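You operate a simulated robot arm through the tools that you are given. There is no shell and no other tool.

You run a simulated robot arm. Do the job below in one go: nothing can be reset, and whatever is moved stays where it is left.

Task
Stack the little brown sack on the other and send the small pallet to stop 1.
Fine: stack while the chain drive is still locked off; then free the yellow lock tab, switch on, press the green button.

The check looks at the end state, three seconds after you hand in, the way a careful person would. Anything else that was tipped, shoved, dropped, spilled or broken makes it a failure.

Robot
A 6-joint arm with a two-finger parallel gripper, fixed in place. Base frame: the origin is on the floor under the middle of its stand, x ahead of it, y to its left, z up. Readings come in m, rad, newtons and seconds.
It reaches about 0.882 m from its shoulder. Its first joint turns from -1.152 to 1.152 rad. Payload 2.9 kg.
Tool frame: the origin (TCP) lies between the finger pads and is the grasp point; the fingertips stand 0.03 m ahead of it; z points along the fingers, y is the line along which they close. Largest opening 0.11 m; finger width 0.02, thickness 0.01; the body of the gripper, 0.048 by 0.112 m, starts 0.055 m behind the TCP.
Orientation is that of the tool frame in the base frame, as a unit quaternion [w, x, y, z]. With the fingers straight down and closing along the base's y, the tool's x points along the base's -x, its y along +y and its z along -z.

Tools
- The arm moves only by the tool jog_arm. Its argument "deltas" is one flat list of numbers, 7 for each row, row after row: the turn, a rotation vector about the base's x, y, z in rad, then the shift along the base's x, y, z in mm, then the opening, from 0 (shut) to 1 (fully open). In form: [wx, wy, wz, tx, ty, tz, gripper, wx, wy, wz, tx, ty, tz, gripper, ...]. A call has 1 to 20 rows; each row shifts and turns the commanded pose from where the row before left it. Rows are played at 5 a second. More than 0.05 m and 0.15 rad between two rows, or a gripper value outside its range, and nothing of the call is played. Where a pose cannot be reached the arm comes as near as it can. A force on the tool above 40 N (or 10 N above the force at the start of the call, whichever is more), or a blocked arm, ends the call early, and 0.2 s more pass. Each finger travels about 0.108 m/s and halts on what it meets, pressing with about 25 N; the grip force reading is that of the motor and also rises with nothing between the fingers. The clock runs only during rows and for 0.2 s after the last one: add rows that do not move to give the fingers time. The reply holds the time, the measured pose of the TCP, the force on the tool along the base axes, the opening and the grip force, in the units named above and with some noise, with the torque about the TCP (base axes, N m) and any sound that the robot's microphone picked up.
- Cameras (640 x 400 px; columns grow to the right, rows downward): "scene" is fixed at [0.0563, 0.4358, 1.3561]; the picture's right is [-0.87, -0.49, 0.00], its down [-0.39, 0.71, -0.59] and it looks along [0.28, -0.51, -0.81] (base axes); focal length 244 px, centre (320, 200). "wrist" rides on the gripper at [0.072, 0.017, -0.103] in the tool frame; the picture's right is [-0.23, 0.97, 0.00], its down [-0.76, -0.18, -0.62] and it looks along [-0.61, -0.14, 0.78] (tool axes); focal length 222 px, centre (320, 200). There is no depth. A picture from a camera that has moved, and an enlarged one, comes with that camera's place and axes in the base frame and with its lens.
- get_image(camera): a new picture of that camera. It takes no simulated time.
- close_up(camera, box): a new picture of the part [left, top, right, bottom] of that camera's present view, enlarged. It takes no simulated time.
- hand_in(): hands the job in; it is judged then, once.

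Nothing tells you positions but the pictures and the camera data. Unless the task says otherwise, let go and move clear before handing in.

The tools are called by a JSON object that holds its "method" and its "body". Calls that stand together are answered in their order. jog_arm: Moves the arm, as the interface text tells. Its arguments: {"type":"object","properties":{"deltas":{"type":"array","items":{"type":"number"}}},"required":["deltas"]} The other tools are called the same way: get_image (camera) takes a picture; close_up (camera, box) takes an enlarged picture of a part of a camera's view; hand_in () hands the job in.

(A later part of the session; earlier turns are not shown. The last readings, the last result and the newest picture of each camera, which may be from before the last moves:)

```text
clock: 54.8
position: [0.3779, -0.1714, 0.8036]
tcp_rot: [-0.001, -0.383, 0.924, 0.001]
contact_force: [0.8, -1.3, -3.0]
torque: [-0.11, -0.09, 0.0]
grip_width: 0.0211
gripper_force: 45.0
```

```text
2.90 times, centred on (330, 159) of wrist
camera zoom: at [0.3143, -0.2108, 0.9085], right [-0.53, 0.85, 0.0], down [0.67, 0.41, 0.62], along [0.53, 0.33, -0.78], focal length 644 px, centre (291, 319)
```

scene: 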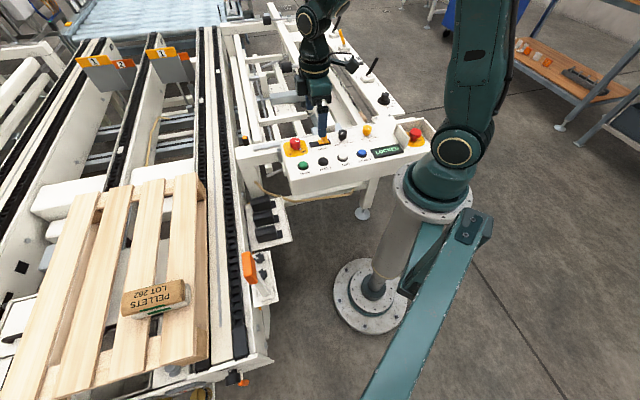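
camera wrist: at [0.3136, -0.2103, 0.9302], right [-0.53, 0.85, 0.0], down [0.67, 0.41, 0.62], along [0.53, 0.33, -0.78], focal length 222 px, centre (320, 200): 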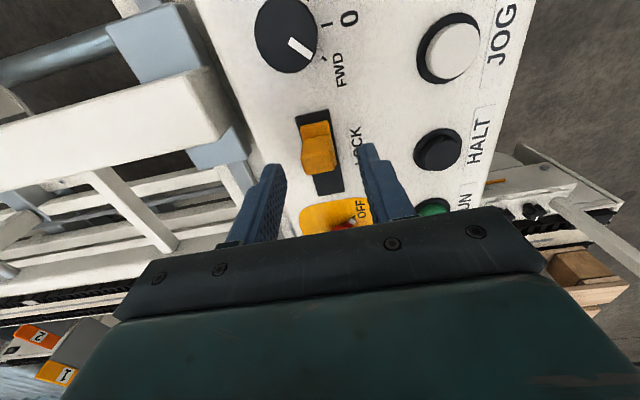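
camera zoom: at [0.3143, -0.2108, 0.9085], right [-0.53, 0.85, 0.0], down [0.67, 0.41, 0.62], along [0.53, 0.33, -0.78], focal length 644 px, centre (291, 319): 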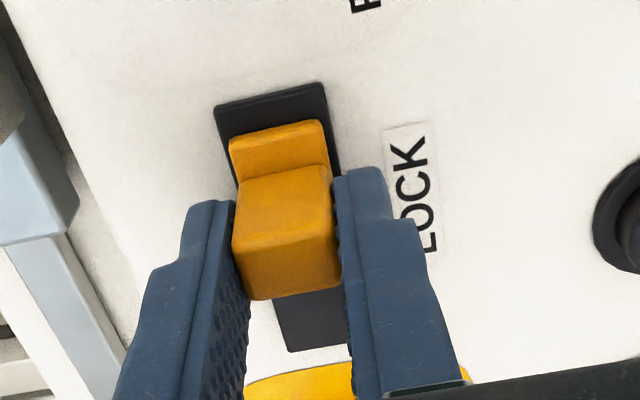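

Gripped firmly. Now I'll slide it along its slot toward the red switch (+x, +y diagonal), about 20 mm first.

{"method": "jog_arm", "body": {"deltas": [0, 0, 0, 1, 1, 0, 0, 0, 0, 0, 2, 2, 0, 0, 0, 0, 0, 2.5, 2.5, 0, 0, 0, 0, 0, 2.5, 2.5, 0, 0, 0, 0, 0, 2.5, 2.5, 0, 0, 0, 0, 0, 2.5, 2.5, 0, 0, 0, 0, 0, 1.5, 1.5, 0, 0, 0, 0, 0, 0, 0, 0, 0]}}

{"method": "close_up", "body": {"camera": "wrist", "box": [220, 90, 440, 228]}}

{"method": "close_up", "body": {"camera": "scene", "box": [270, 100, 410, 188]}}

```text
clock: 56.6
position: [0.3927, -0.1561, 0.8042]
tcp_rot: [-0.002, -0.383, 0.924, 0.002]
contact_force: [3.3, -2.6, -28.1]
torque: [-0.1, -0.33, -0.03]
grip_width: 0.0212
gripper_force: 45.1
```

```text
2.90 times, centred on (330, 159) of wrist
camera zoom: at [0.329, -0.1964, 0.9086], right [-0.53, 0.85, 0.0], down [0.67, 0.41, 0.62], along [0.52, 0.33, -0.78], focal length 644 px, centre (291, 319)
```

zoom: 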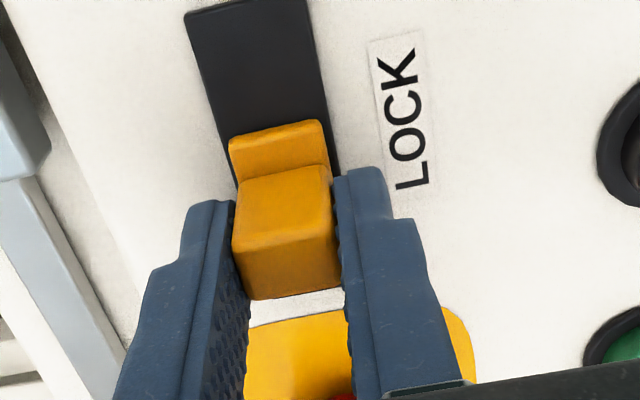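

```text
4.55 times, centred on (340, 144) of scene
camera zoom: at [0.0567, 0.4356, 1.3562], right [-0.87, -0.49, 0.0], down [-0.39, 0.71, -0.59], along [0.28, -0.51, -0.81], focal length 1110 px, centre (229, 454)
```

zoom: 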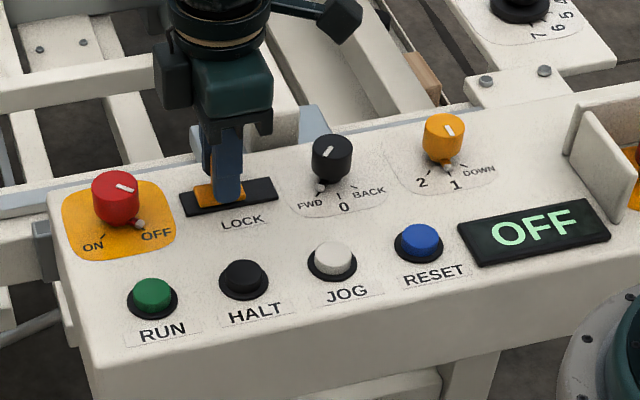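

The display changed from LOCKED to OFF, so the lock is freed. There's a 28 N downward pull on the tool (height mismatch along the slot), so I'll relieve that and then slide the last few mm gently to the end.

{"method": "jog_arm", "body": {"deltas": [0, 0, 0, 0, 0, -1, 0, 0, 0, 0, 0, 0, -1, 0, 0, 0, 0, 0, 0, 0, 0]}}

{"method": "close_up", "body": {"camera": "scene", "box": [290, 110, 370, 160]}}

```text
clock: 57.4
position: [0.3927, -0.1557, 0.8038]
tcp_rot: [-0.002, -0.384, 0.923, 0.001]
contact_force: [-6.1, 5.4, 22.4]
torque: [-0.78, 0.94, -0.09]
grip_width: 0.0215
gripper_force: 44.9
```

```text
8.00 times, centred on (330, 135) of scene
camera zoom: at [0.056, 0.436, 1.3561], right [-0.87, -0.49, 0.0], down [-0.39, 0.71, -0.59], along [0.28, -0.51, -0.81], focal length 1953 px, centre (240, 720)
```

zoom: 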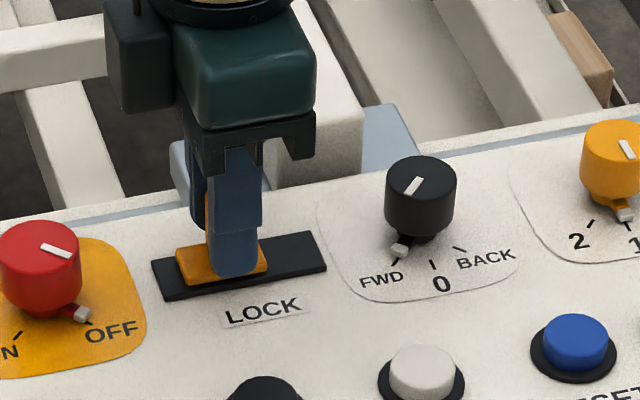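

{"method": "jog_arm", "body": {"deltas": [0, 0, 0, 0, 0, 1, 0, 0, 0, 0, 1, 1, 0, 0, 0, 0, 0, 1, 1, 0, 0, 0, 0, 0, 0.8, 0.8, 0, 0, 0, 0, 0, 0, 0, 0, 0]}}

{"method": "close_up", "body": {"camera": "scene", "box": [290, 110, 370, 160]}}

```text
clock: 58.6
position: [0.395, -0.1533, 0.8045]
tcp_rot: [0.0, -0.383, 0.924, 0.0]
contact_force: [-4.8, 4.9, 19.1]
torque: [0.34, -0.42, -0.06]
grip_width: 0.0214
gripper_force: 44.9
```

```text
8.00 times, centred on (330, 135) of scene
camera zoom: at [0.056, 0.436, 1.3561], right [-0.87, -0.49, 0.0], down [-0.39, 0.71, -0.59], along [0.28, -0.51, -0.81], focal length 1953 px, centre (240, 720)
```

zoom: 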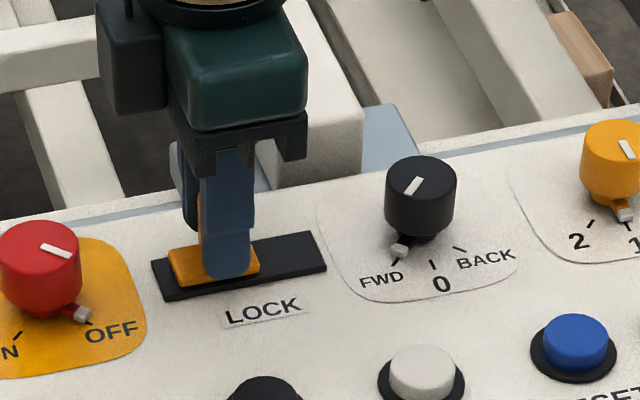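

The tab is now at the opposite end of its slot. I'll release it and rise straight up.

{"method": "jog_arm", "body": {"deltas": [0, 0, 0, 0, 0, 0, 0.25, 0, 0, 0, 0, 0, 0, 0.35, 0, 0, 0, 0, 0, 0, 0.45, 0, 0, 0, 0, 0, 0, 0.45, 0, 0, 0, 0, 0, 10, 0.45, 0, 0, 0, 0, 0, 15, 0.45, 0, 0, 0, 0, 0, 20, 0.45, 0, 0, 0, 0, 0, 20, 0.45, 0, 0, 0, 0, 0, 20, 0.45, 0, 0, 0, 0, 0, 0, 0.45]}}

{"method": "get_image", "body": {"camera": "wrist"}}

{"method": "close_up", "body": {"camera": "scene", "box": [270, 100, 410, 188]}}

```text
clock: 60.8
position: [0.3936, -0.1534, 0.8899]
tcp_rot: [-0.002, -0.383, 0.924, 0.002]
contact_force: [0.0, -0.5, 0.4]
torque: [-0.03, -0.01, -0.02]
grip_width: 0.0495
gripper_force: 0.0
```

```text
taken
camera wrist: at [0.3315, -0.1926, 0.9938], right [-0.53, 0.85, 0.0], down [0.67, 0.41, 0.62], along [0.53, 0.33, -0.78], focal length 222 px, centre (320, 200)
```

wrist: 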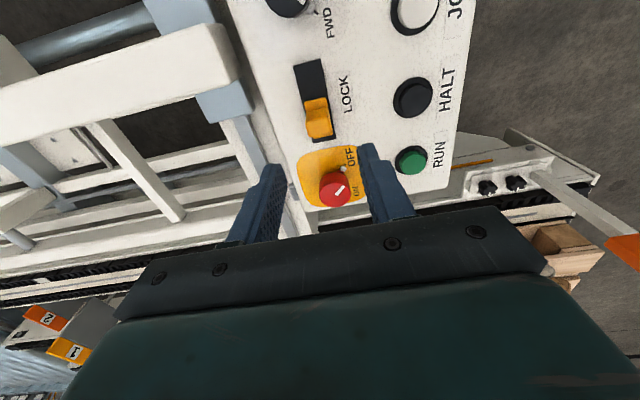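

```text
4.55 times, centred on (340, 144) of scene
camera zoom: at [0.0563, 0.4358, 1.3561], right [-0.87, -0.49, 0.0], down [-0.39, 0.71, -0.59], along [0.28, -0.51, -0.81], focal length 1110 px, centre (229, 454)
```

zoom: 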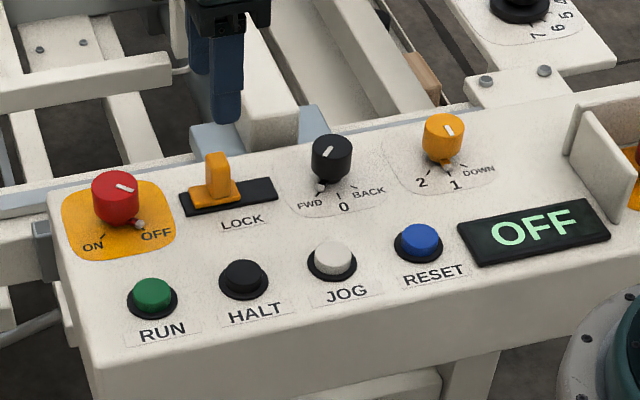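

The lock is freed and display reads OFF. Next the red switch: I'll zoom in to locate its axis and the OFF→ON angle.

{"method": "close_up", "body": {"camera": "wrist", "box": [285, 130, 405, 220]}}

{"method": "close_up", "body": {"camera": "scene", "box": [275, 125, 335, 163]}}

```text
4.44 times, centred on (345, 175) of wrist
camera zoom: at [0.3315, -0.1926, 0.9938], right [-0.53, 0.85, 0.0], down [0.67, 0.41, 0.62], along [0.53, 0.33, -0.78], focal length 987 px, centre (209, 311)
```

zoom: 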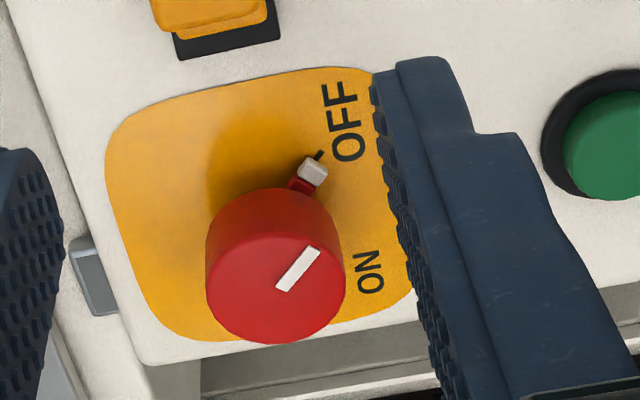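

```text
10.53 times, centred on (305, 144) of scene
camera zoom: at [0.0563, 0.4358, 1.3561], right [-0.87, -0.49, 0.0], down [-0.39, 0.71, -0.59], along [0.28, -0.51, -0.81], focal length 2570 px, centre (478, 790)
```

zoom: 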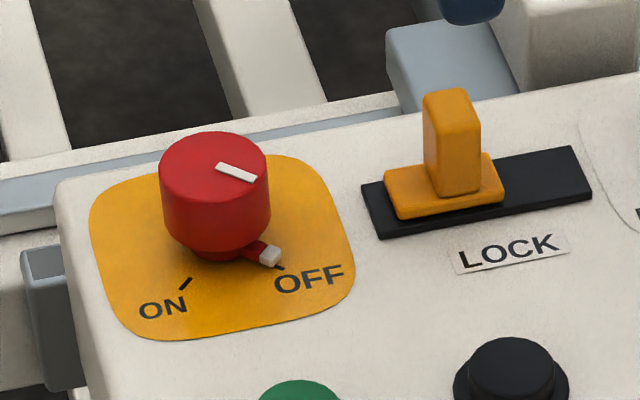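

Switch knob axis ≈ (0.452, −0.098), top z ≈ 0.794, diameter ≈ 36 mm; OFF→ON is roughly 80° clockwise seen from above. I'll move above it with fingers opened to about 66 mm and check centring.

{"method": "jog_arm", "body": {"deltas": [0, 0, 0, 6, 6, 0, 0.5, 0, 0, 0, 13, 12, 0, 0.6, 0, 0, 0, 14, 13, 0, 0.6, 0, 0, 0, 14, 13, 0, 0.6, 0, 0, 0, 11, 11, -20, 0.6, 0, 0, 0, 0, 0, -20, 0.6, 0, 0, 0, 0, 0, 0, 0.6, 0, 0, 0, 0, 0, 0, 0.6]}}

{"method": "get_image", "body": {"camera": "wrist"}}

{"method": "close_up", "body": {"camera": "scene", "box": [270, 110, 350, 160]}}

```text
clock: 62.6
position: [0.4542, -0.0989, 0.8483]
tcp_rot: [-0.002, -0.383, 0.924, 0.002]
contact_force: [-0.3, 0.2, 0.3]
torque: [0.0, -0.02, -0.03]
grip_width: 0.0659
gripper_force: 0.1
```

```text
taken
camera wrist: at [0.3904, -0.1392, 0.9523], right [-0.53, 0.85, 0.0], down [0.67, 0.41, 0.62], along [0.53, 0.33, -0.78], focal length 222 px, centre (320, 200)
```

wrist: 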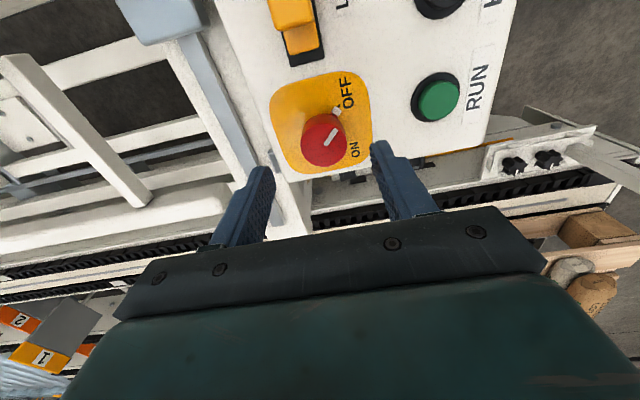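

```text
8.00 times, centred on (310, 135) of scene
camera zoom: at [0.0563, 0.4358, 1.3561], right [-0.87, -0.49, 0.0], down [-0.39, 0.71, -0.59], along [0.28, -0.51, -0.81], focal length 1953 px, centre (400, 720)
```

zoom: 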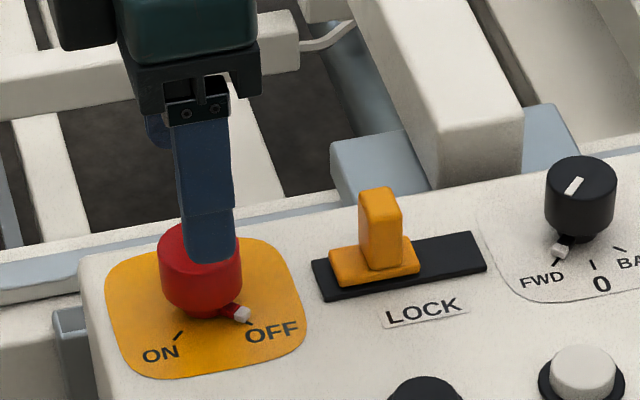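

{"method": "close_up", "body": {"camera": "wrist", "box": [250, 70, 410, 190]}}

{"method": "close_up", "body": {"camera": "wrist", "box": [480, 180, 640, 330]}}

```text
3.33 times, centred on (330, 130) of wrist
camera zoom: at [0.3904, -0.1392, 0.9523], right [-0.53, 0.85, 0.0], down [0.67, 0.41, 0.62], along [0.53, 0.33, -0.78], focal length 740 px, centre (287, 433)
```

zoom: 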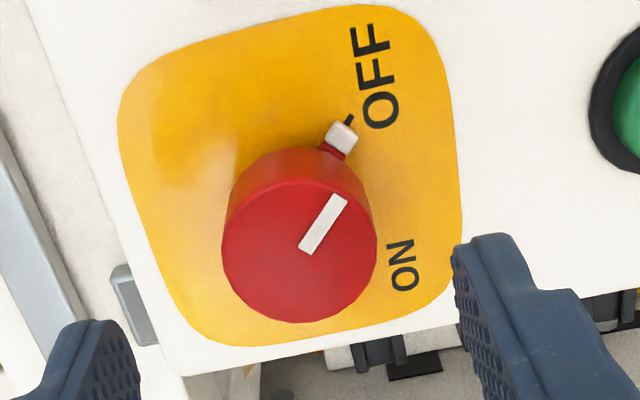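

```text
2.67 times, centred on (560, 255) of wrist
camera zoom: at [0.3904, -0.1392, 0.9523], right [-0.53, 0.85, 0.0], down [0.67, 0.41, 0.62], along [0.53, 0.33, -0.78], focal length 592 px, centre (-320, 53)
```

zoom: 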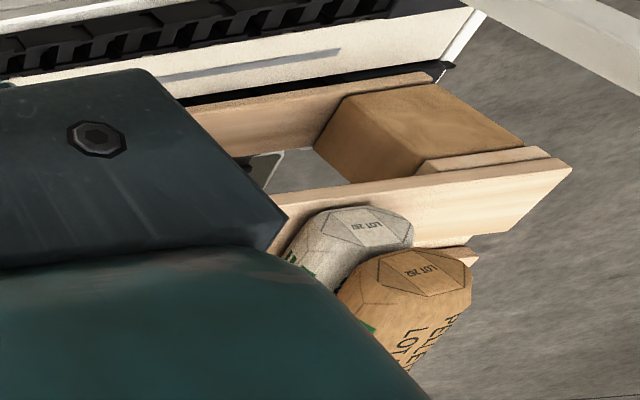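

Centred to within 3 mm; I'll correct that and lower so the pads surround the knob (tips about 0.777, above the pointer and panel).

{"method": "jog_arm", "body": {"deltas": [0, 0, 0, -1.3, 0.5, -10, 0.6, 0, 0, 0, -1.3, 0.4, -10, 0.6, 0, 0, 0, 0, 0, -10, 0.6, 0, 0, 0, 0, 0, -7, 0.6, 0, 0, 0, 0, 0, -4, 0.6, 0, 0, 0, 0, 0, 0, 0.6]}}

{"method": "close_up", "body": {"camera": "wrist", "box": [230, 90, 410, 215]}}

{"method": "close_up", "body": {"camera": "scene", "box": [270, 110, 350, 160]}}

```text
clock: 64.0
position: [0.4501, -0.0994, 0.8076]
tcp_rot: [-0.002, -0.382, 0.924, 0.001]
contact_force: [-0.5, 0.2, 0.2]
torque: [0.06, -0.02, 0.01]
grip_width: 0.0659
gripper_force: 0.2
```

```text
3.20 times, centred on (320, 152) of wrist
camera zoom: at [0.3869, -0.1385, 0.9122], right [-0.53, 0.85, 0.0], down [0.67, 0.41, 0.62], along [0.53, 0.33, -0.78], focal length 711 px, centre (320, 352)
```

zoom: 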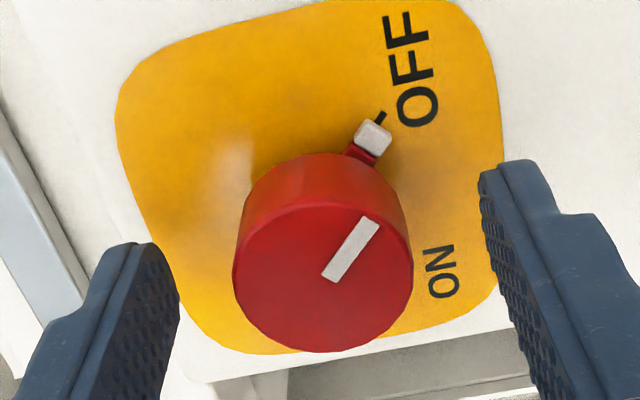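

```text
8.00 times, centred on (310, 135) of scene
camera zoom: at [0.0563, 0.4358, 1.3561], right [-0.87, -0.49, 0.0], down [-0.39, 0.71, -0.59], along [0.28, -0.51, -0.81], focal length 1953 px, centre (400, 720)
```

zoom: 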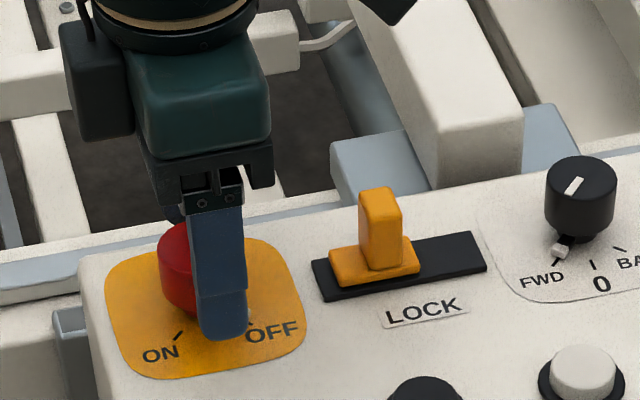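

Centred within about 1 mm. Closing on the knob.

{"method": "jog_arm", "body": {"deltas": [0, 0, 0, 0, 0, 0, 0.5, 0, 0, 0, 0, 0, 0, 0.4, 0, 0, 0, 0, 0, 0, 0.3, 0, 0, 0, 0, 0, 0, 0.15, 0, 0, 0, 0, 0, 0, 0, 0, 0, 0, 0, 0, 0, 0]}}

{"method": "close_up", "body": {"camera": "wrist", "box": [230, 90, 410, 215]}}

```text
clock: 65.4
position: [0.4498, -0.0989, 0.8074]
tcp_rot: [-0.001, -0.384, 0.923, 0.001]
contact_force: [-0.5, 0.6, 0.4]
torque: [-0.11, -0.2, 0.03]
grip_width: 0.0352
gripper_force: 44.7
```

```text
3.20 times, centred on (320, 152) of wrist
camera zoom: at [0.3868, -0.1384, 0.9122], right [-0.53, 0.85, 0.0], down [0.67, 0.41, 0.62], along [0.53, 0.33, -0.78], focal length 711 px, centre (320, 352)
```

zoom: 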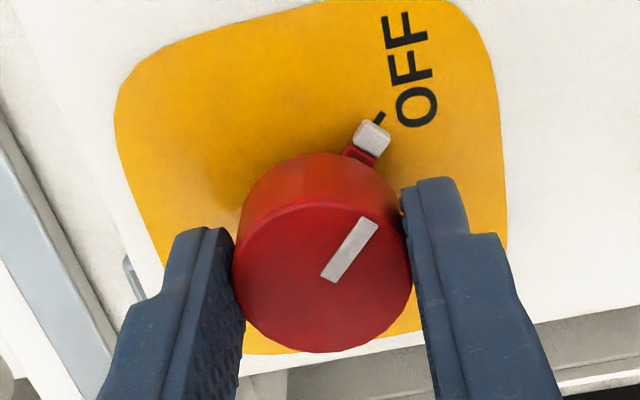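

Gripped at 35 mm. I'll turn clockwise (−z) 0.6 rad first and check.

{"method": "jog_arm", "body": {"deltas": [0, 0, -0.06, 0, 0, 0, 0, 0, 0, -0.09, 0, 0, 0, 0, 0, 0, -0.09, 0, 0, 0, 0, 0, 0, -0.09, 0, 0, 0, 0, 0, 0, -0.09, 0, 0, 0, 0, 0, 0, -0.09, 0, 0, 0, 0, 0, 0, -0.09, 0, 0, 0, 0, 0, 0, 0, 0, 0, 0, 0]}}

{"method": "close_up", "body": {"camera": "wrist", "box": [230, 90, 410, 215]}}

{"method": "close_up", "body": {"camera": "scene", "box": [270, 100, 410, 188]}}

```text
clock: 67.2
position: [0.4498, -0.098, 0.8075]
tcp_rot: [-0.002, -0.092, 0.996, 0.002]
contact_force: [-8.4, -1.5, 7.5]
torque: [-0.8, 0.88, -0.02]
grip_width: 0.035
gripper_force: 45.2
```

```text
3.20 times, centred on (320, 152) of wrist
camera zoom: at [0.3753, -0.095, 0.9124], right [0.04, 1.0, 0.0], down [0.78, -0.04, 0.62], along [0.62, -0.03, -0.78], focal length 711 px, centre (320, 352)
```

zoom: 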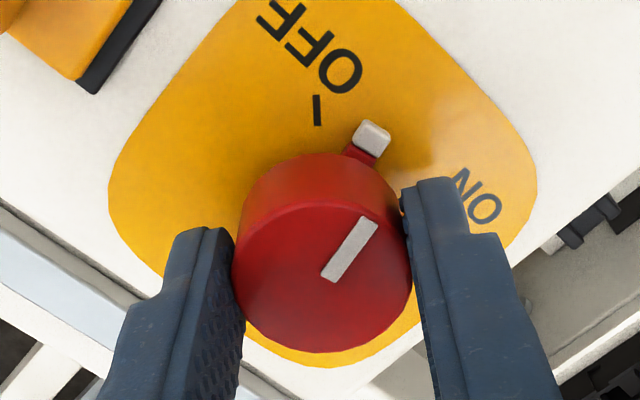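

```text
4.55 times, centred on (340, 144) of scene
camera zoom: at [0.0561, 0.4358, 1.3561], right [-0.87, -0.49, 0.0], down [-0.39, 0.71, -0.59], along [0.28, -0.51, -0.81], focal length 1110 px, centre (229, 454)
```

zoom: 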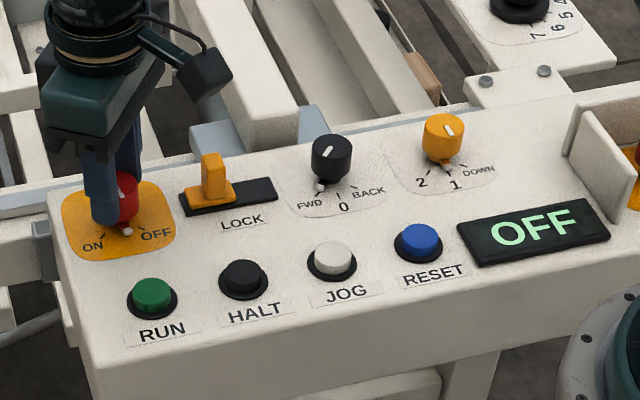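

The knob turns with the gripper; the pointer is about halfway. Continuing clockwise.

{"method": "jog_arm", "body": {"deltas": [0, 0, -0.06, 0, 0, 0, 0, 0, 0, -0.09, 0, 0, 0, 0, 0, 0, -0.09, 0, 0, 0, 0, 0, 0, -0.09, 0, 0, 0, 0, 0, 0, -0.07, 0, 0, 0, 0, 0, 0, 0, 0, 0, 0, 0]}}

{"method": "close_up", "body": {"camera": "wrist", "box": [230, 90, 410, 215]}}

{"method": "close_up", "body": {"camera": "scene", "box": [270, 100, 410, 188]}}

```text
clock: 68.6
position: [0.4488, -0.0981, 0.8074]
tcp_rot: [-0.002, 0.107, 0.994, 0.002]
contact_force: [-18.0, 5.1, 21.9]
torque: [-0.3, -0.14, -0.04]
grip_width: 0.0349
gripper_force: 45.1
```

```text
3.20 times, centred on (320, 152) of wrist
camera zoom: at [0.3823, -0.066, 0.9123], right [0.43, 0.9, 0.0], down [0.71, -0.34, 0.62], along [0.56, -0.26, -0.78], focal length 711 px, centre (320, 352)
```

zoom: 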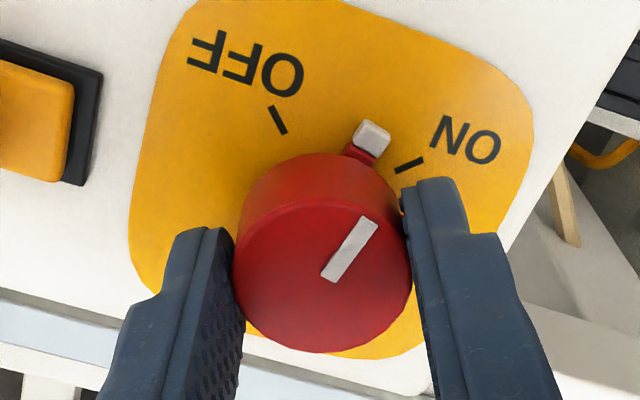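

```text
4.55 times, centred on (340, 144) of scene
camera zoom: at [0.0556, 0.436, 1.3561], right [-0.87, -0.49, 0.0], down [-0.39, 0.71, -0.59], along [0.28, -0.51, -0.81], focal length 1110 px, centre (229, 454)
```

zoom: 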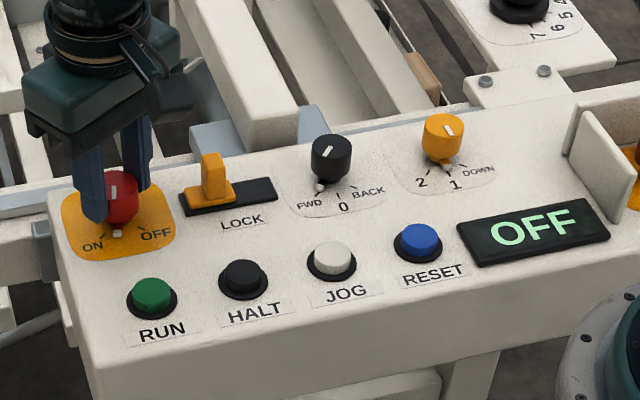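

Some side load (about 29 N) has built up from slight axis misalignment; I'll ease the position in the direction of the force, without turning, and see it drop.

{"method": "jog_arm", "body": {"deltas": [0, 0, 0, -0.5, 0.2, 0.5, 0, 0, 0, 0, -0.4, 0.1, 0.4, 0, 0, 0, 0, 0, 0, 0, 0]}}

```text
clock: 69.4
position: [0.4494, -0.0975, 0.8073]
tcp_rot: [-0.001, 0.107, 0.994, 0.002]
contact_force: [-1.5, 8.4, -0.1]
torque: [0.09, 1.34, -0.01]
grip_width: 0.035
gripper_force: 44.9
```

{"method": "jog_arm", "body": {"deltas": [0, 0, -0.06, 0, 0.1, 0, 0, 0, 0, -0.07, 0, 0.1, 0, 0, 0, 0, -0.07, 0, 0.1, 0, 0, 0, 0, -0.06, 0, 0.1, 0, 0, 0, 0, 0, 0, 0, 0, 0]}}

{"method": "close_up", "body": {"camera": "wrist", "box": [230, 90, 410, 215]}}

{"method": "close_up", "body": {"camera": "scene", "box": [270, 100, 410, 188]}}

```text
clock: 70.6
position: [0.4497, -0.0962, 0.808]
tcp_rot: [-0.001, 0.235, 0.972, 0.001]
contact_force: [1.1, 5.9, -20.9]
torque: [-0.12, -0.57, -0.1]
grip_width: 0.035
gripper_force: 45.1
```

```text
3.20 times, centred on (320, 152) of wrist
camera zoom: at [0.3927, -0.0492, 0.9122], right [0.65, 0.76, 0.0], down [0.6, -0.51, 0.62], along [0.47, -0.4, -0.78], focal length 711 px, centre (320, 352)
```

zoom: 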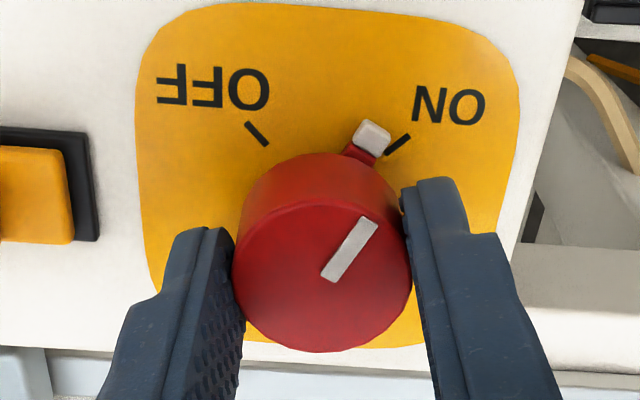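

```text
4.55 times, centred on (340, 144) of scene
camera zoom: at [0.0566, 0.4358, 1.3561], right [-0.87, -0.49, 0.0], down [-0.39, 0.71, -0.59], along [0.28, -0.51, -0.81], focal length 1110 px, centre (229, 454)
```

zoom: 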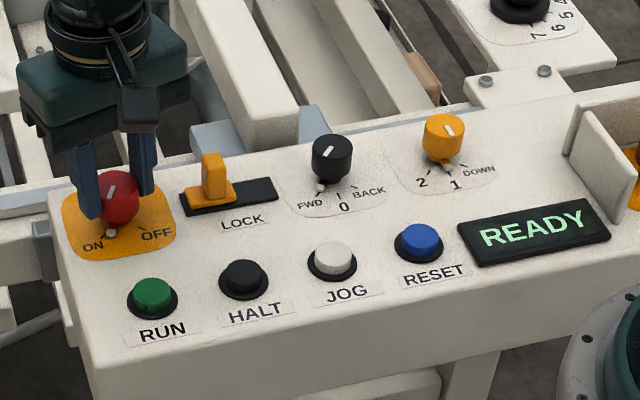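

The display now reads READY. I'll ease the vertical load and turn the last ~10° to bring the pointer onto the ON mark.

{"method": "jog_arm", "body": {"deltas": [0, 0, 0, 0, 0.2, -0.5, 0, 0, 0, 0, 0, 0.2, -0.3, 0, 0, 0, -0.05, 0, 0, 0, 0, 0, 0, -0.06, 0, 0, 0, 0, 0, 0, -0.05, 0, 0, 0, 0, 0, 0, 0, 0, 0, 0, 0]}}

{"method": "close_up", "body": {"camera": "wrist", "box": [230, 90, 410, 215]}}

{"method": "close_up", "body": {"camera": "scene", "box": [270, 100, 410, 188]}}

```text
clock: 72.0
position: [0.4491, -0.0967, 0.8075]
tcp_rot: [-0.001, 0.312, 0.95, 0.002]
contact_force: [-10.7, 5.7, -1.4]
torque: [-0.71, -0.58, -0.14]
grip_width: 0.0345
gripper_force: 44.8
```

```text
3.20 times, centred on (320, 152) of wrist
camera zoom: at [0.4014, -0.0407, 0.9123], right [0.76, 0.65, 0.0], down [0.51, -0.6, 0.62], along [0.4, -0.47, -0.78], focal length 711 px, centre (320, 352)
```

zoom: 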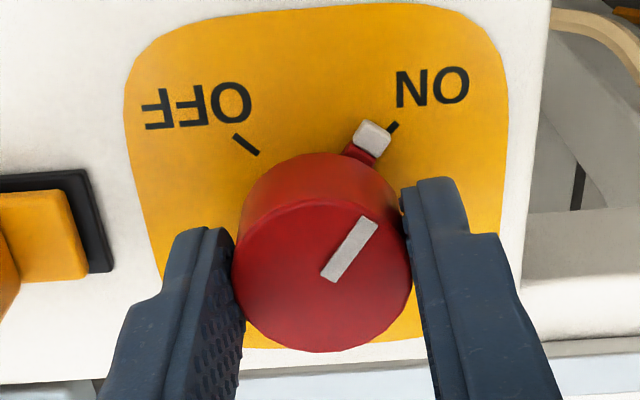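

```text
4.55 times, centred on (340, 144) of scene
camera zoom: at [0.0561, 0.4359, 1.3561], right [-0.87, -0.49, 0.0], down [-0.39, 0.71, -0.59], along [0.28, -0.51, -0.81], focal length 1110 px, centre (229, 454)
```

zoom: 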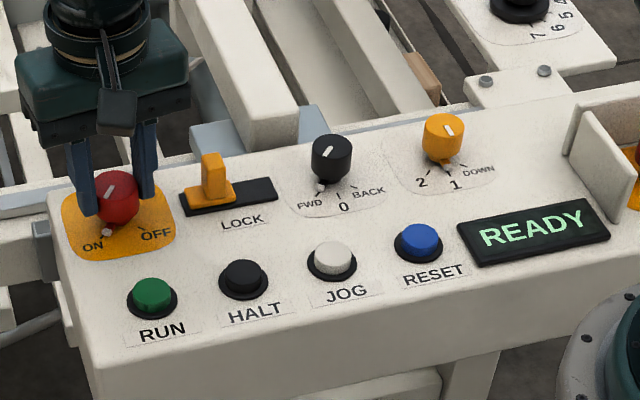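

The pointer is on ON and the display says READY. I'll release the knob and rise.

{"method": "jog_arm", "body": {"deltas": [0, 0, 0, 0, 0, 0, 0.4, 0, 0, 0, 0, 0, 0, 0.5, 0, 0, 0, 0, 0, 0, 0.6, 0, 0, 0, 0, 0, 0, 0.6, 0, 0, 0, 0, 0, 8, 0.6, 0, 0, 0, 0, 0, 12, 0.6, 0, 0, 0, 0, 0, 20, 0.6, 0, 0, 0, 0, 0, 20, 0.6, 0, 0, 0, 0, 0, 20, 0.6, 0, 0, 0, 0, 0, 0, 0.6]}}

{"method": "get_image", "body": {"camera": "wrist"}}

{"method": "close_up", "body": {"camera": "scene", "box": [270, 100, 410, 188]}}

{"method": "get_image", "body": {"camera": "scene"}}

```text
clock: 74.2
position: [0.4504, -0.0949, 0.8882]
tcp_rot: [0.0, 0.311, 0.95, 0.002]
contact_force: [-0.4, -0.4, -0.3]
torque: [-0.04, 0.0, 0.01]
grip_width: 0.066
gripper_force: 0.0
```

```text
taken
camera wrist: at [0.4022, -0.0396, 0.9923], right [0.76, 0.65, 0.0], down [0.51, -0.6, 0.62], along [0.41, -0.47, -0.78], focal length 222 px, centre (320, 200)
```

wrist: 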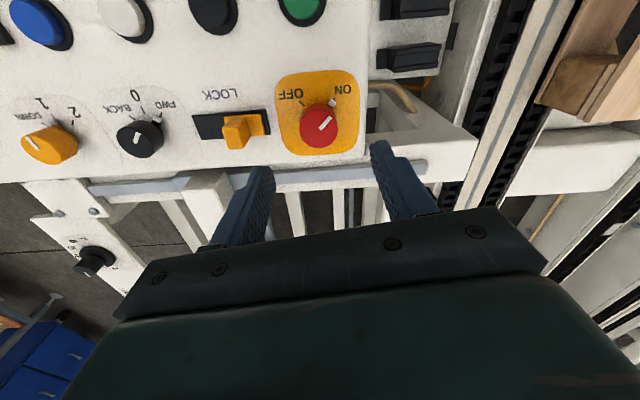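

```text
4.55 times, centred on (340, 144) of scene
camera zoom: at [0.0563, 0.4358, 1.3561], right [-0.87, -0.49, 0.0], down [-0.39, 0.71, -0.59], along [0.28, -0.51, -0.81], focal length 1110 px, centre (229, 454)
```

zoom: 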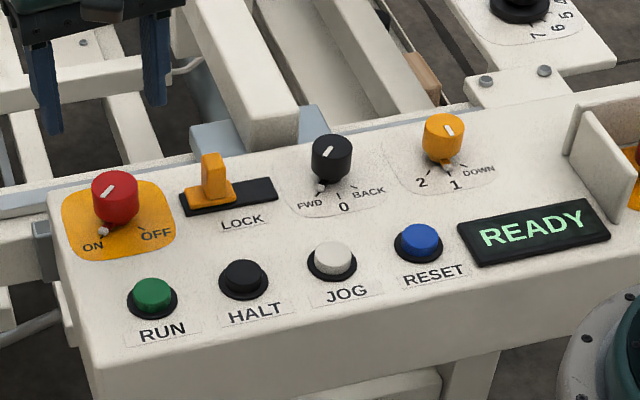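

```text
taken
```

scene: 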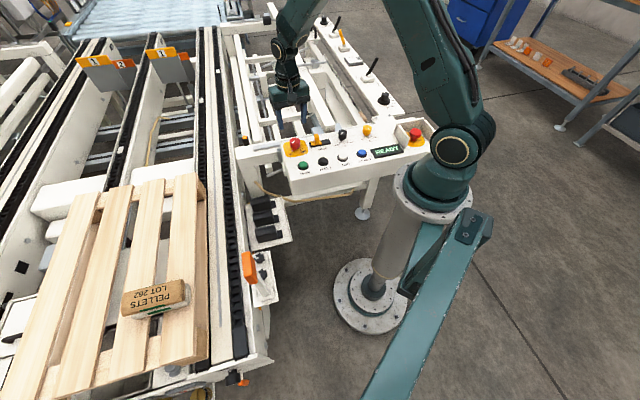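

All settings are right: lock freed, ON, FWD, stop 1, READY. Path for the pallet is clear. I'll close the fingers and hover over the green RUN button.

{"method": "jog_arm", "body": {"deltas": [0, 0, 0, -8, 7, 0, 0.4, 0, 0, 0, -15, 13, 0, 0.2, 0, 0, 0, -16, 14, 0, 0, 0, 0, 0, -16, 14, 0, 0, 0, 0, 0, -14.4, 12, -20, 0, 0, 0, 0, 0, 0, -23, 0, 0, 0, 0, 0, 0, 0, 0, 0, 0, 0, 0, 0, 0, 0]}}

{"method": "get_image", "body": {"camera": "wrist"}}

{"method": "close_up", "body": {"camera": "scene", "box": [270, 120, 350, 180]}}

```text
clock: 76.0
position: [0.3811, -0.0364, 0.8447]
tcp_rot: [-0.001, 0.311, 0.95, 0.002]
contact_force: [0.1, 0.4, -1.1]
torque: [0.02, 0.0, 0.01]
grip_width: 0.0
gripper_force: 25.6
```

```text
taken
camera wrist: at [0.3319, 0.019, 0.9482], right [0.76, 0.65, 0.0], down [0.51, -0.6, 0.62], along [0.41, -0.47, -0.78], focal length 222 px, centre (320, 200)
```

wrist: 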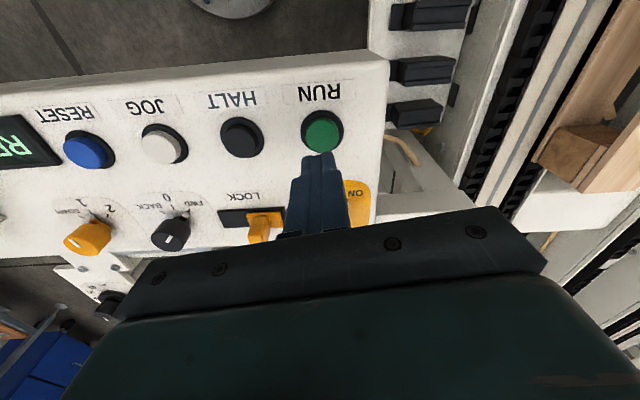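

```text
6.67 times, centred on (310, 150) of scene
camera zoom: at [0.0563, 0.4358, 1.3561], right [-0.87, -0.49, 0.0], down [-0.39, 0.71, -0.59], along [0.28, -0.51, -0.81], focal length 1628 px, centre (387, 533)
```

zoom: 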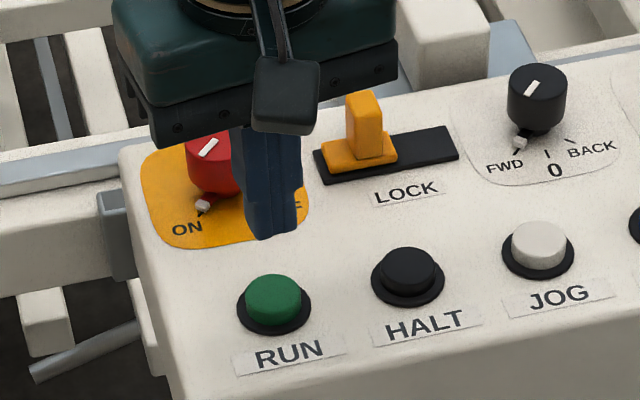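

Aligned over RUN to within about 2 mm. I'll descend to just above the button.

{"method": "jog_arm", "body": {"deltas": [0, 0, 0, 0, 0, -10, 0, 0, 0, 0, 0, 0, -12, 0, 0, 0, 0, 0, 0, -10, 0, 0, 0, 0, 0, 0, -5, 0, 0, 0, 0, 0, 0, 0, 0]}}

{"method": "close_up", "body": {"camera": "wrist", "box": [240, 90, 420, 215]}}

{"method": "close_up", "body": {"camera": "scene", "box": [270, 120, 350, 180]}}

```text
clock: 77.2
position: [0.3791, -0.0359, 0.8074]
tcp_rot: [0.0, 0.311, 0.95, 0.002]
contact_force: [-0.6, -0.3, 0.0]
torque: [-0.02, 0.0, 0.0]
grip_width: 0.0
gripper_force: 24.6
```

```text
3.20 times, centred on (330, 152) of wrist
camera zoom: at [0.3315, 0.02, 0.9122], right [0.76, 0.65, 0.0], down [0.51, -0.6, 0.62], along [0.41, -0.47, -0.78], focal length 711 px, centre (288, 352)
```

zoom: 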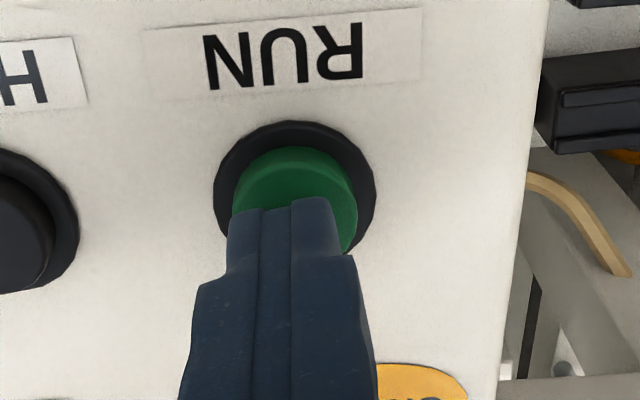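

```text
6.67 times, centred on (310, 150) of scene
camera zoom: at [0.0563, 0.4358, 1.3561], right [-0.87, -0.49, 0.0], down [-0.39, 0.71, -0.59], along [0.28, -0.51, -0.81], focal length 1628 px, centre (387, 533)
```

zoom: 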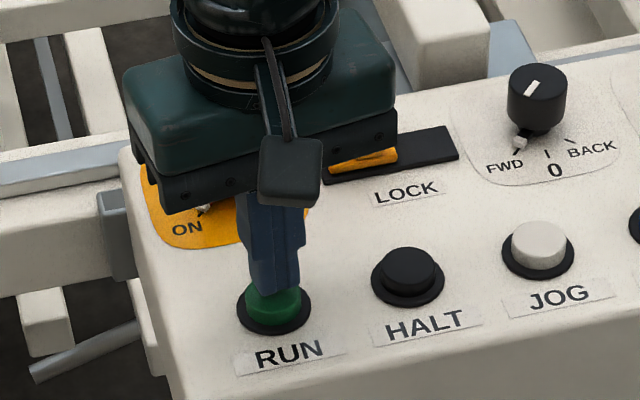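

The tip is about 4 mm off the button centre toward the far side; I'll correct and then press.

{"method": "jog_arm", "body": {"deltas": [0, 0, 0, -1.2, 3.5, 0, 0, 0, 0, 0, 0, 0, -3, 0, 0, 0, 0, 0, 0, -2, 0, 0, 0, 0, 0, 0, 0, 0]}}

{"method": "close_up", "body": {"camera": "scene", "box": [270, 100, 410, 188]}}

```text
clock: 78.2
position: [0.38, -0.0331, 0.8034]
tcp_rot: [-0.001, 0.312, 0.95, 0.0]
contact_force: [-0.3, -0.8, 0.1]
torque: [-0.04, 0.01, -0.04]
grip_width: 0.0001
gripper_force: 25.1
```

```text
4.55 times, centred on (340, 144) of scene
camera zoom: at [0.0563, 0.4358, 1.3561], right [-0.87, -0.49, 0.0], down [-0.39, 0.71, -0.59], along [0.28, -0.51, -0.81], focal length 1110 px, centre (229, 454)
```

zoom: 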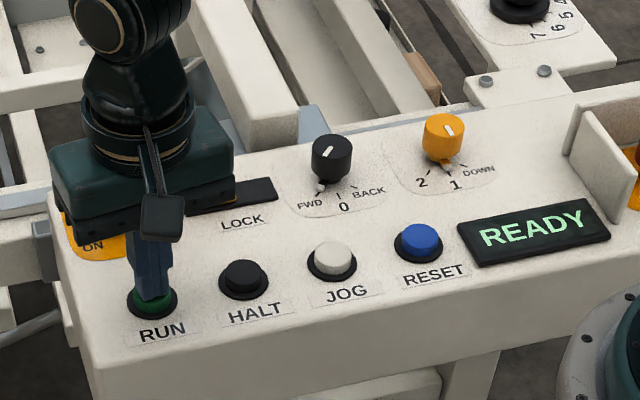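

{"method": "jog_arm", "body": {"deltas": [0, 0, 0, 0, 0, -2, 0, 0, 0, 0, 0, 0, -2, 0, 0, 0, 0, 0, 0, -2, 0]}}

{"method": "close_up", "body": {"camera": "scene", "box": [270, 100, 410, 188]}}

```text
clock: 79.0
position: [0.3789, -0.0334, 0.7965]
tcp_rot: [0.0, 0.311, 0.95, 0.002]
contact_force: [-2.2, 2.1, 7.2]
torque: [0.07, 0.05, -0.01]
grip_width: 0.0001
gripper_force: 24.9
heard: click
```

```text
4.55 times, centred on (340, 144) of scene
camera zoom: at [0.0562, 0.4358, 1.3561], right [-0.87, -0.49, 0.0], down [-0.39, 0.71, -0.59], along [0.28, -0.51, -0.81], focal length 1110 px, centre (229, 454)
```

zoom: 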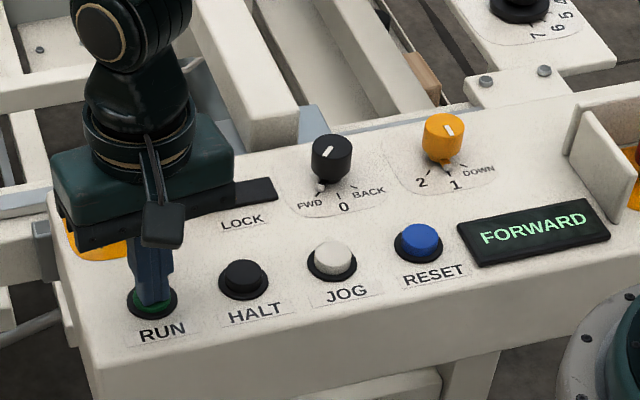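

A click was heard and the display reads FORWARD. I'll lift off the button and watch the pallet.

{"method": "jog_arm", "body": {"deltas": [0, 0, 0, 0, 0, 5, 0, 0, 0, 0, 0, 0, 10, 0, 0, 0, 0, 0, 0, 20, 0, 0, 0, 0, 0, 0, 20, 0, 0, 0, 0, 0, 0, 20, 0]}}

{"method": "get_image", "body": {"camera": "scene"}}

```text
clock: 80.2
position: [0.3795, -0.0335, 0.8704]
tcp_rot: [0.0, 0.312, 0.95, 0.001]
contact_force: [1.2, -0.5, 0.4]
torque: [0.04, 0.01, -0.02]
grip_width: 0.0
gripper_force: 24.8
```

```text
taken
```

scene: 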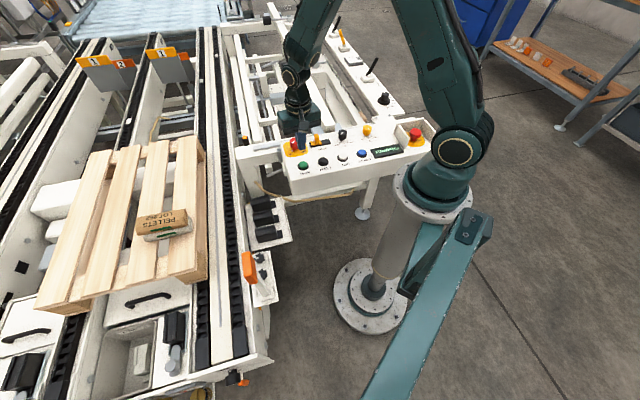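

The pallet is moving toward the stops with the stack riding steadily. I'll hold still and keep watching.

{"method": "jog_arm", "body": {"deltas": [0, 0, 0, 0, 0, 0, 0, 0, 0, 0, 0, 0, 0, 0, 0, 0, 0, 0, 0, 0, 0, 0, 0, 0, 0, 0, 0, 0, 0, 0, 0, 0, 0, 0, 0]}}

{"method": "get_image", "body": {"camera": "scene"}}

```text
clock: 81.4
position: [0.3788, -0.0329, 0.8708]
tcp_rot: [0.0, 0.312, 0.95, 0.002]
contact_force: [-0.1, -0.1, -0.1]
torque: [0.0, -0.02, 0.03]
grip_width: 0.0
gripper_force: 25.2
```

```text
taken
```

scene: 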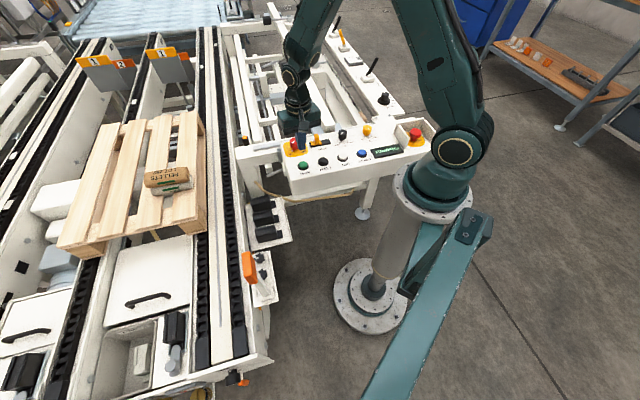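

{"method": "jog_arm", "body": {"deltas": [0, 0, 0, 0, 0, 0, 0, 0, 0, 0, 0, 0, 0, 0, 0, 0, 0, 0, 0, 0, 0, 0, 0, 0, 0, 0, 0, 0, 0, 0, 0, 0, 0, 0, 0, 0, 0, 0, 0, 0, 0, 0, 0, 0, 0, 0, 0, 0, 0]}}

{"method": "get_image", "body": {"camera": "scene"}}

{"method": "close_up", "body": {"camera": "scene", "box": [50, 30, 240, 260]}}

```text
clock: 83.0
position: [0.3795, -0.0323, 0.8712]
tcp_rot: [0.0, 0.312, 0.95, 0.002]
contact_force: [0.6, -0.4, 0.3]
torque: [0.01, -0.01, 0.01]
grip_width: 0.0
gripper_force: 24.8
```

```text
taken
```

scene: 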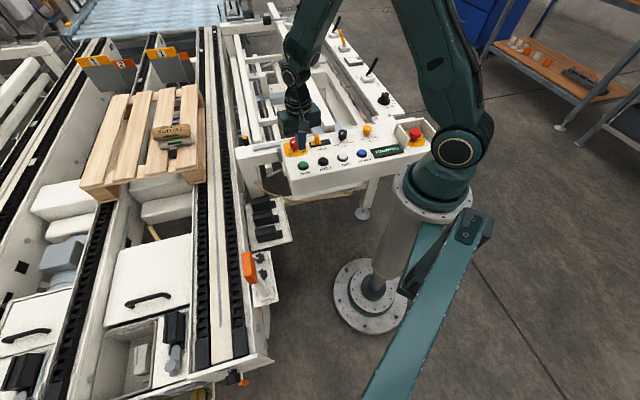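

```text
1.74 times, centred on (145, 145) of scene
camera zoom: at [0.0563, 0.4358, 1.3561], right [-0.87, -0.49, 0.0], down [-0.39, 0.71, -0.59], along [0.28, -0.51, -0.81], focal length 425 px, centre (624, 296)
```

zoom: 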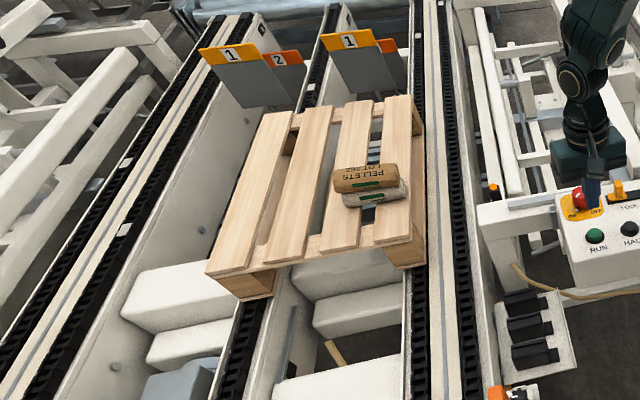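

The pallet is nearly at stop 1. Continuing to wait in short intervals.

{"method": "jog_arm", "body": {"deltas": [0, 0, 0, 0, 0, 0, 0, 0, 0, 0, 0, 0, 0, 0, 0, 0, 0, 0, 0, 0, 0, 0, 0, 0, 0, 0, 0, 0]}}

{"method": "close_up", "body": {"camera": "scene", "box": [50, 30, 240, 200]}}

{"method": "close_up", "body": {"camera": "scene", "box": [270, 100, 410, 188]}}

```text
clock: 84.0
position: [0.3794, -0.0334, 0.8709]
tcp_rot: [0.0, 0.312, 0.95, 0.001]
contact_force: [0.5, -0.1, -0.3]
torque: [0.03, -0.04, -0.01]
grip_width: 0.0
gripper_force: 25.0
```

```text
2.35 times, centred on (145, 115) of scene
camera zoom: at [0.0563, 0.4358, 1.3561], right [-0.87, -0.49, 0.0], down [-0.39, 0.71, -0.59], along [0.28, -0.51, -0.81], focal length 574 px, centre (732, 400)
```

zoom: 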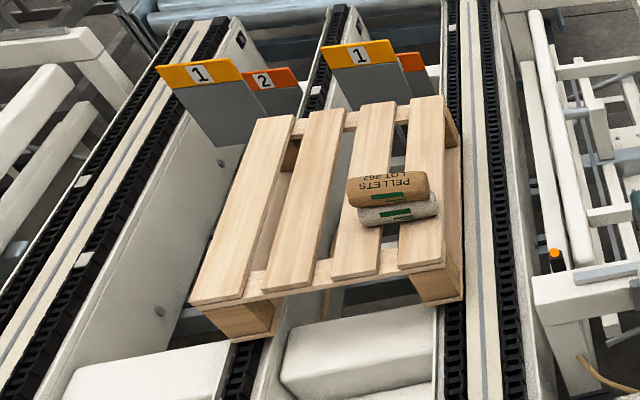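

```text
4.55 times, centred on (340, 144) of scene
camera zoom: at [0.0563, 0.4358, 1.3561], right [-0.87, -0.49, 0.0], down [-0.39, 0.71, -0.59], along [0.28, -0.51, -0.81], focal length 1110 px, centre (229, 454)
```

zoom: 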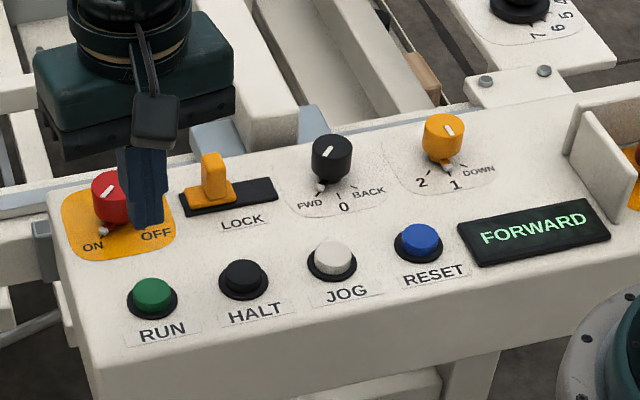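

{"method": "jog_arm", "body": {"deltas": [0, 0, 0, 0, 0, 0, 0, 0, 0, 0, 0, 0, 0, 0, 0, 0, 0, 0, 0, 0, 0, 0, 0, 0, 0, 0, 0, 0, 0, 0, 0, 0, 0, 0, 0]}}

{"method": "close_up", "body": {"camera": "scene", "box": [50, 30, 240, 200]}}

{"method": "close_up", "body": {"camera": "scene", "box": [270, 100, 410, 188]}}

```text
clock: 85.2
position: [0.3804, -0.034, 0.8711]
tcp_rot: [-0.001, 0.311, 0.95, 0.002]
contact_force: [-0.4, -0.1, 0.0]
torque: [-0.03, -0.01, 0.01]
grip_width: 0.0002
gripper_force: 24.8
```

```text
2.35 times, centred on (145, 115) of scene
camera zoom: at [0.0563, 0.4358, 1.3561], right [-0.87, -0.49, 0.0], down [-0.39, 0.71, -0.59], along [0.28, -0.51, -0.81], focal length 574 px, centre (732, 400)
```

zoom: 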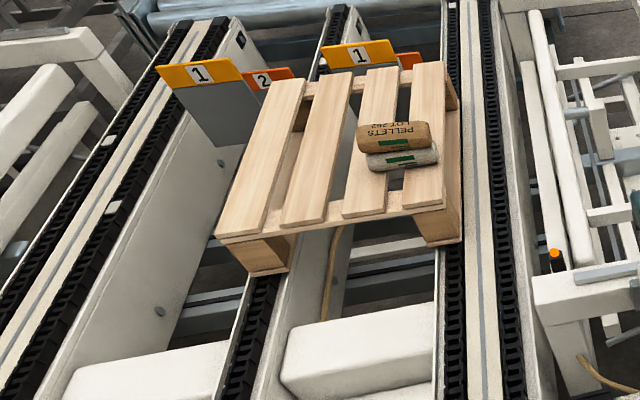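

```text
4.55 times, centred on (340, 144) of scene
camera zoom: at [0.0563, 0.4358, 1.3561], right [-0.87, -0.49, 0.0], down [-0.39, 0.71, -0.59], along [0.28, -0.51, -0.81], focal length 1110 px, centre (229, 454)
```

zoom: 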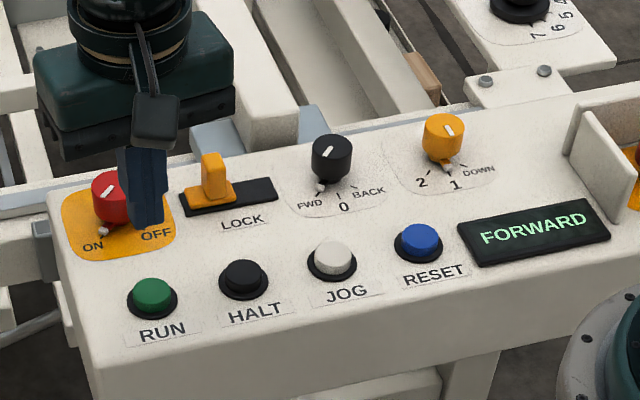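

{"method": "jog_arm", "body": {"deltas": [0, 0, 0, 0, 0, 0, 0, 0, 0, 0, 0, 0, 0, 0, 0, 0, 0, 0, 0, 0, 0, 0, 0, 0, 0, 0, 0, 0]}}

{"method": "close_up", "body": {"camera": "scene", "box": [50, 30, 240, 200]}}

{"method": "close_up", "body": {"camera": "scene", "box": [270, 100, 410, 188]}}

```text
clock: 86.2
position: [0.3795, -0.0325, 0.8707]
tcp_rot: [-0.001, 0.311, 0.95, 0.002]
contact_force: [0.4, 0.0, 1.2]
torque: [0.0, -0.02, -0.02]
grip_width: 0.0
gripper_force: 25.1
```

```text
2.35 times, centred on (145, 115) of scene
camera zoom: at [0.0563, 0.4358, 1.3561], right [-0.87, -0.49, 0.0], down [-0.39, 0.71, -0.59], along [0.28, -0.51, -0.81], focal length 574 px, centre (732, 400)
```

zoom: 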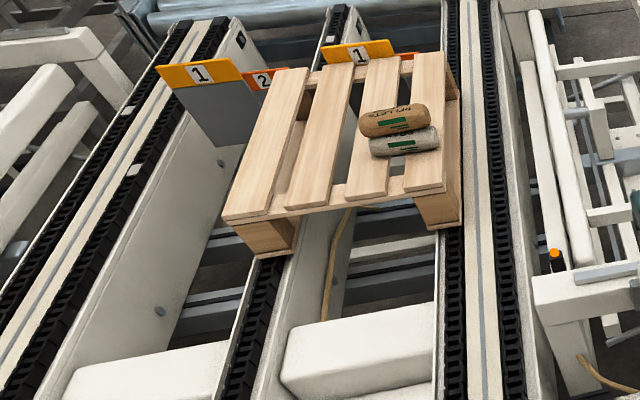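

```text
4.55 times, centred on (340, 144) of scene
camera zoom: at [0.0563, 0.4358, 1.3561], right [-0.87, -0.49, 0.0], down [-0.39, 0.71, -0.59], along [0.28, -0.51, -0.81], focal length 1110 px, centre (229, 454)
```

zoom: 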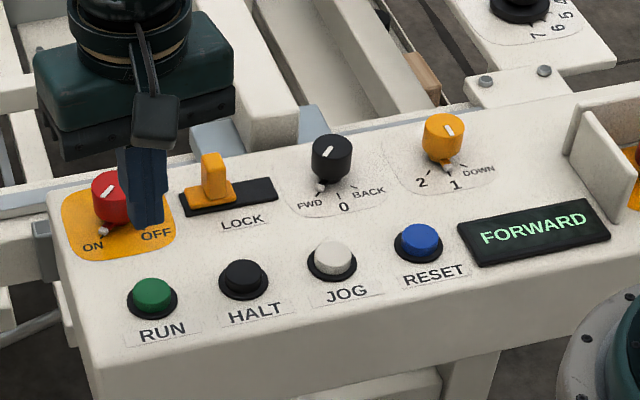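

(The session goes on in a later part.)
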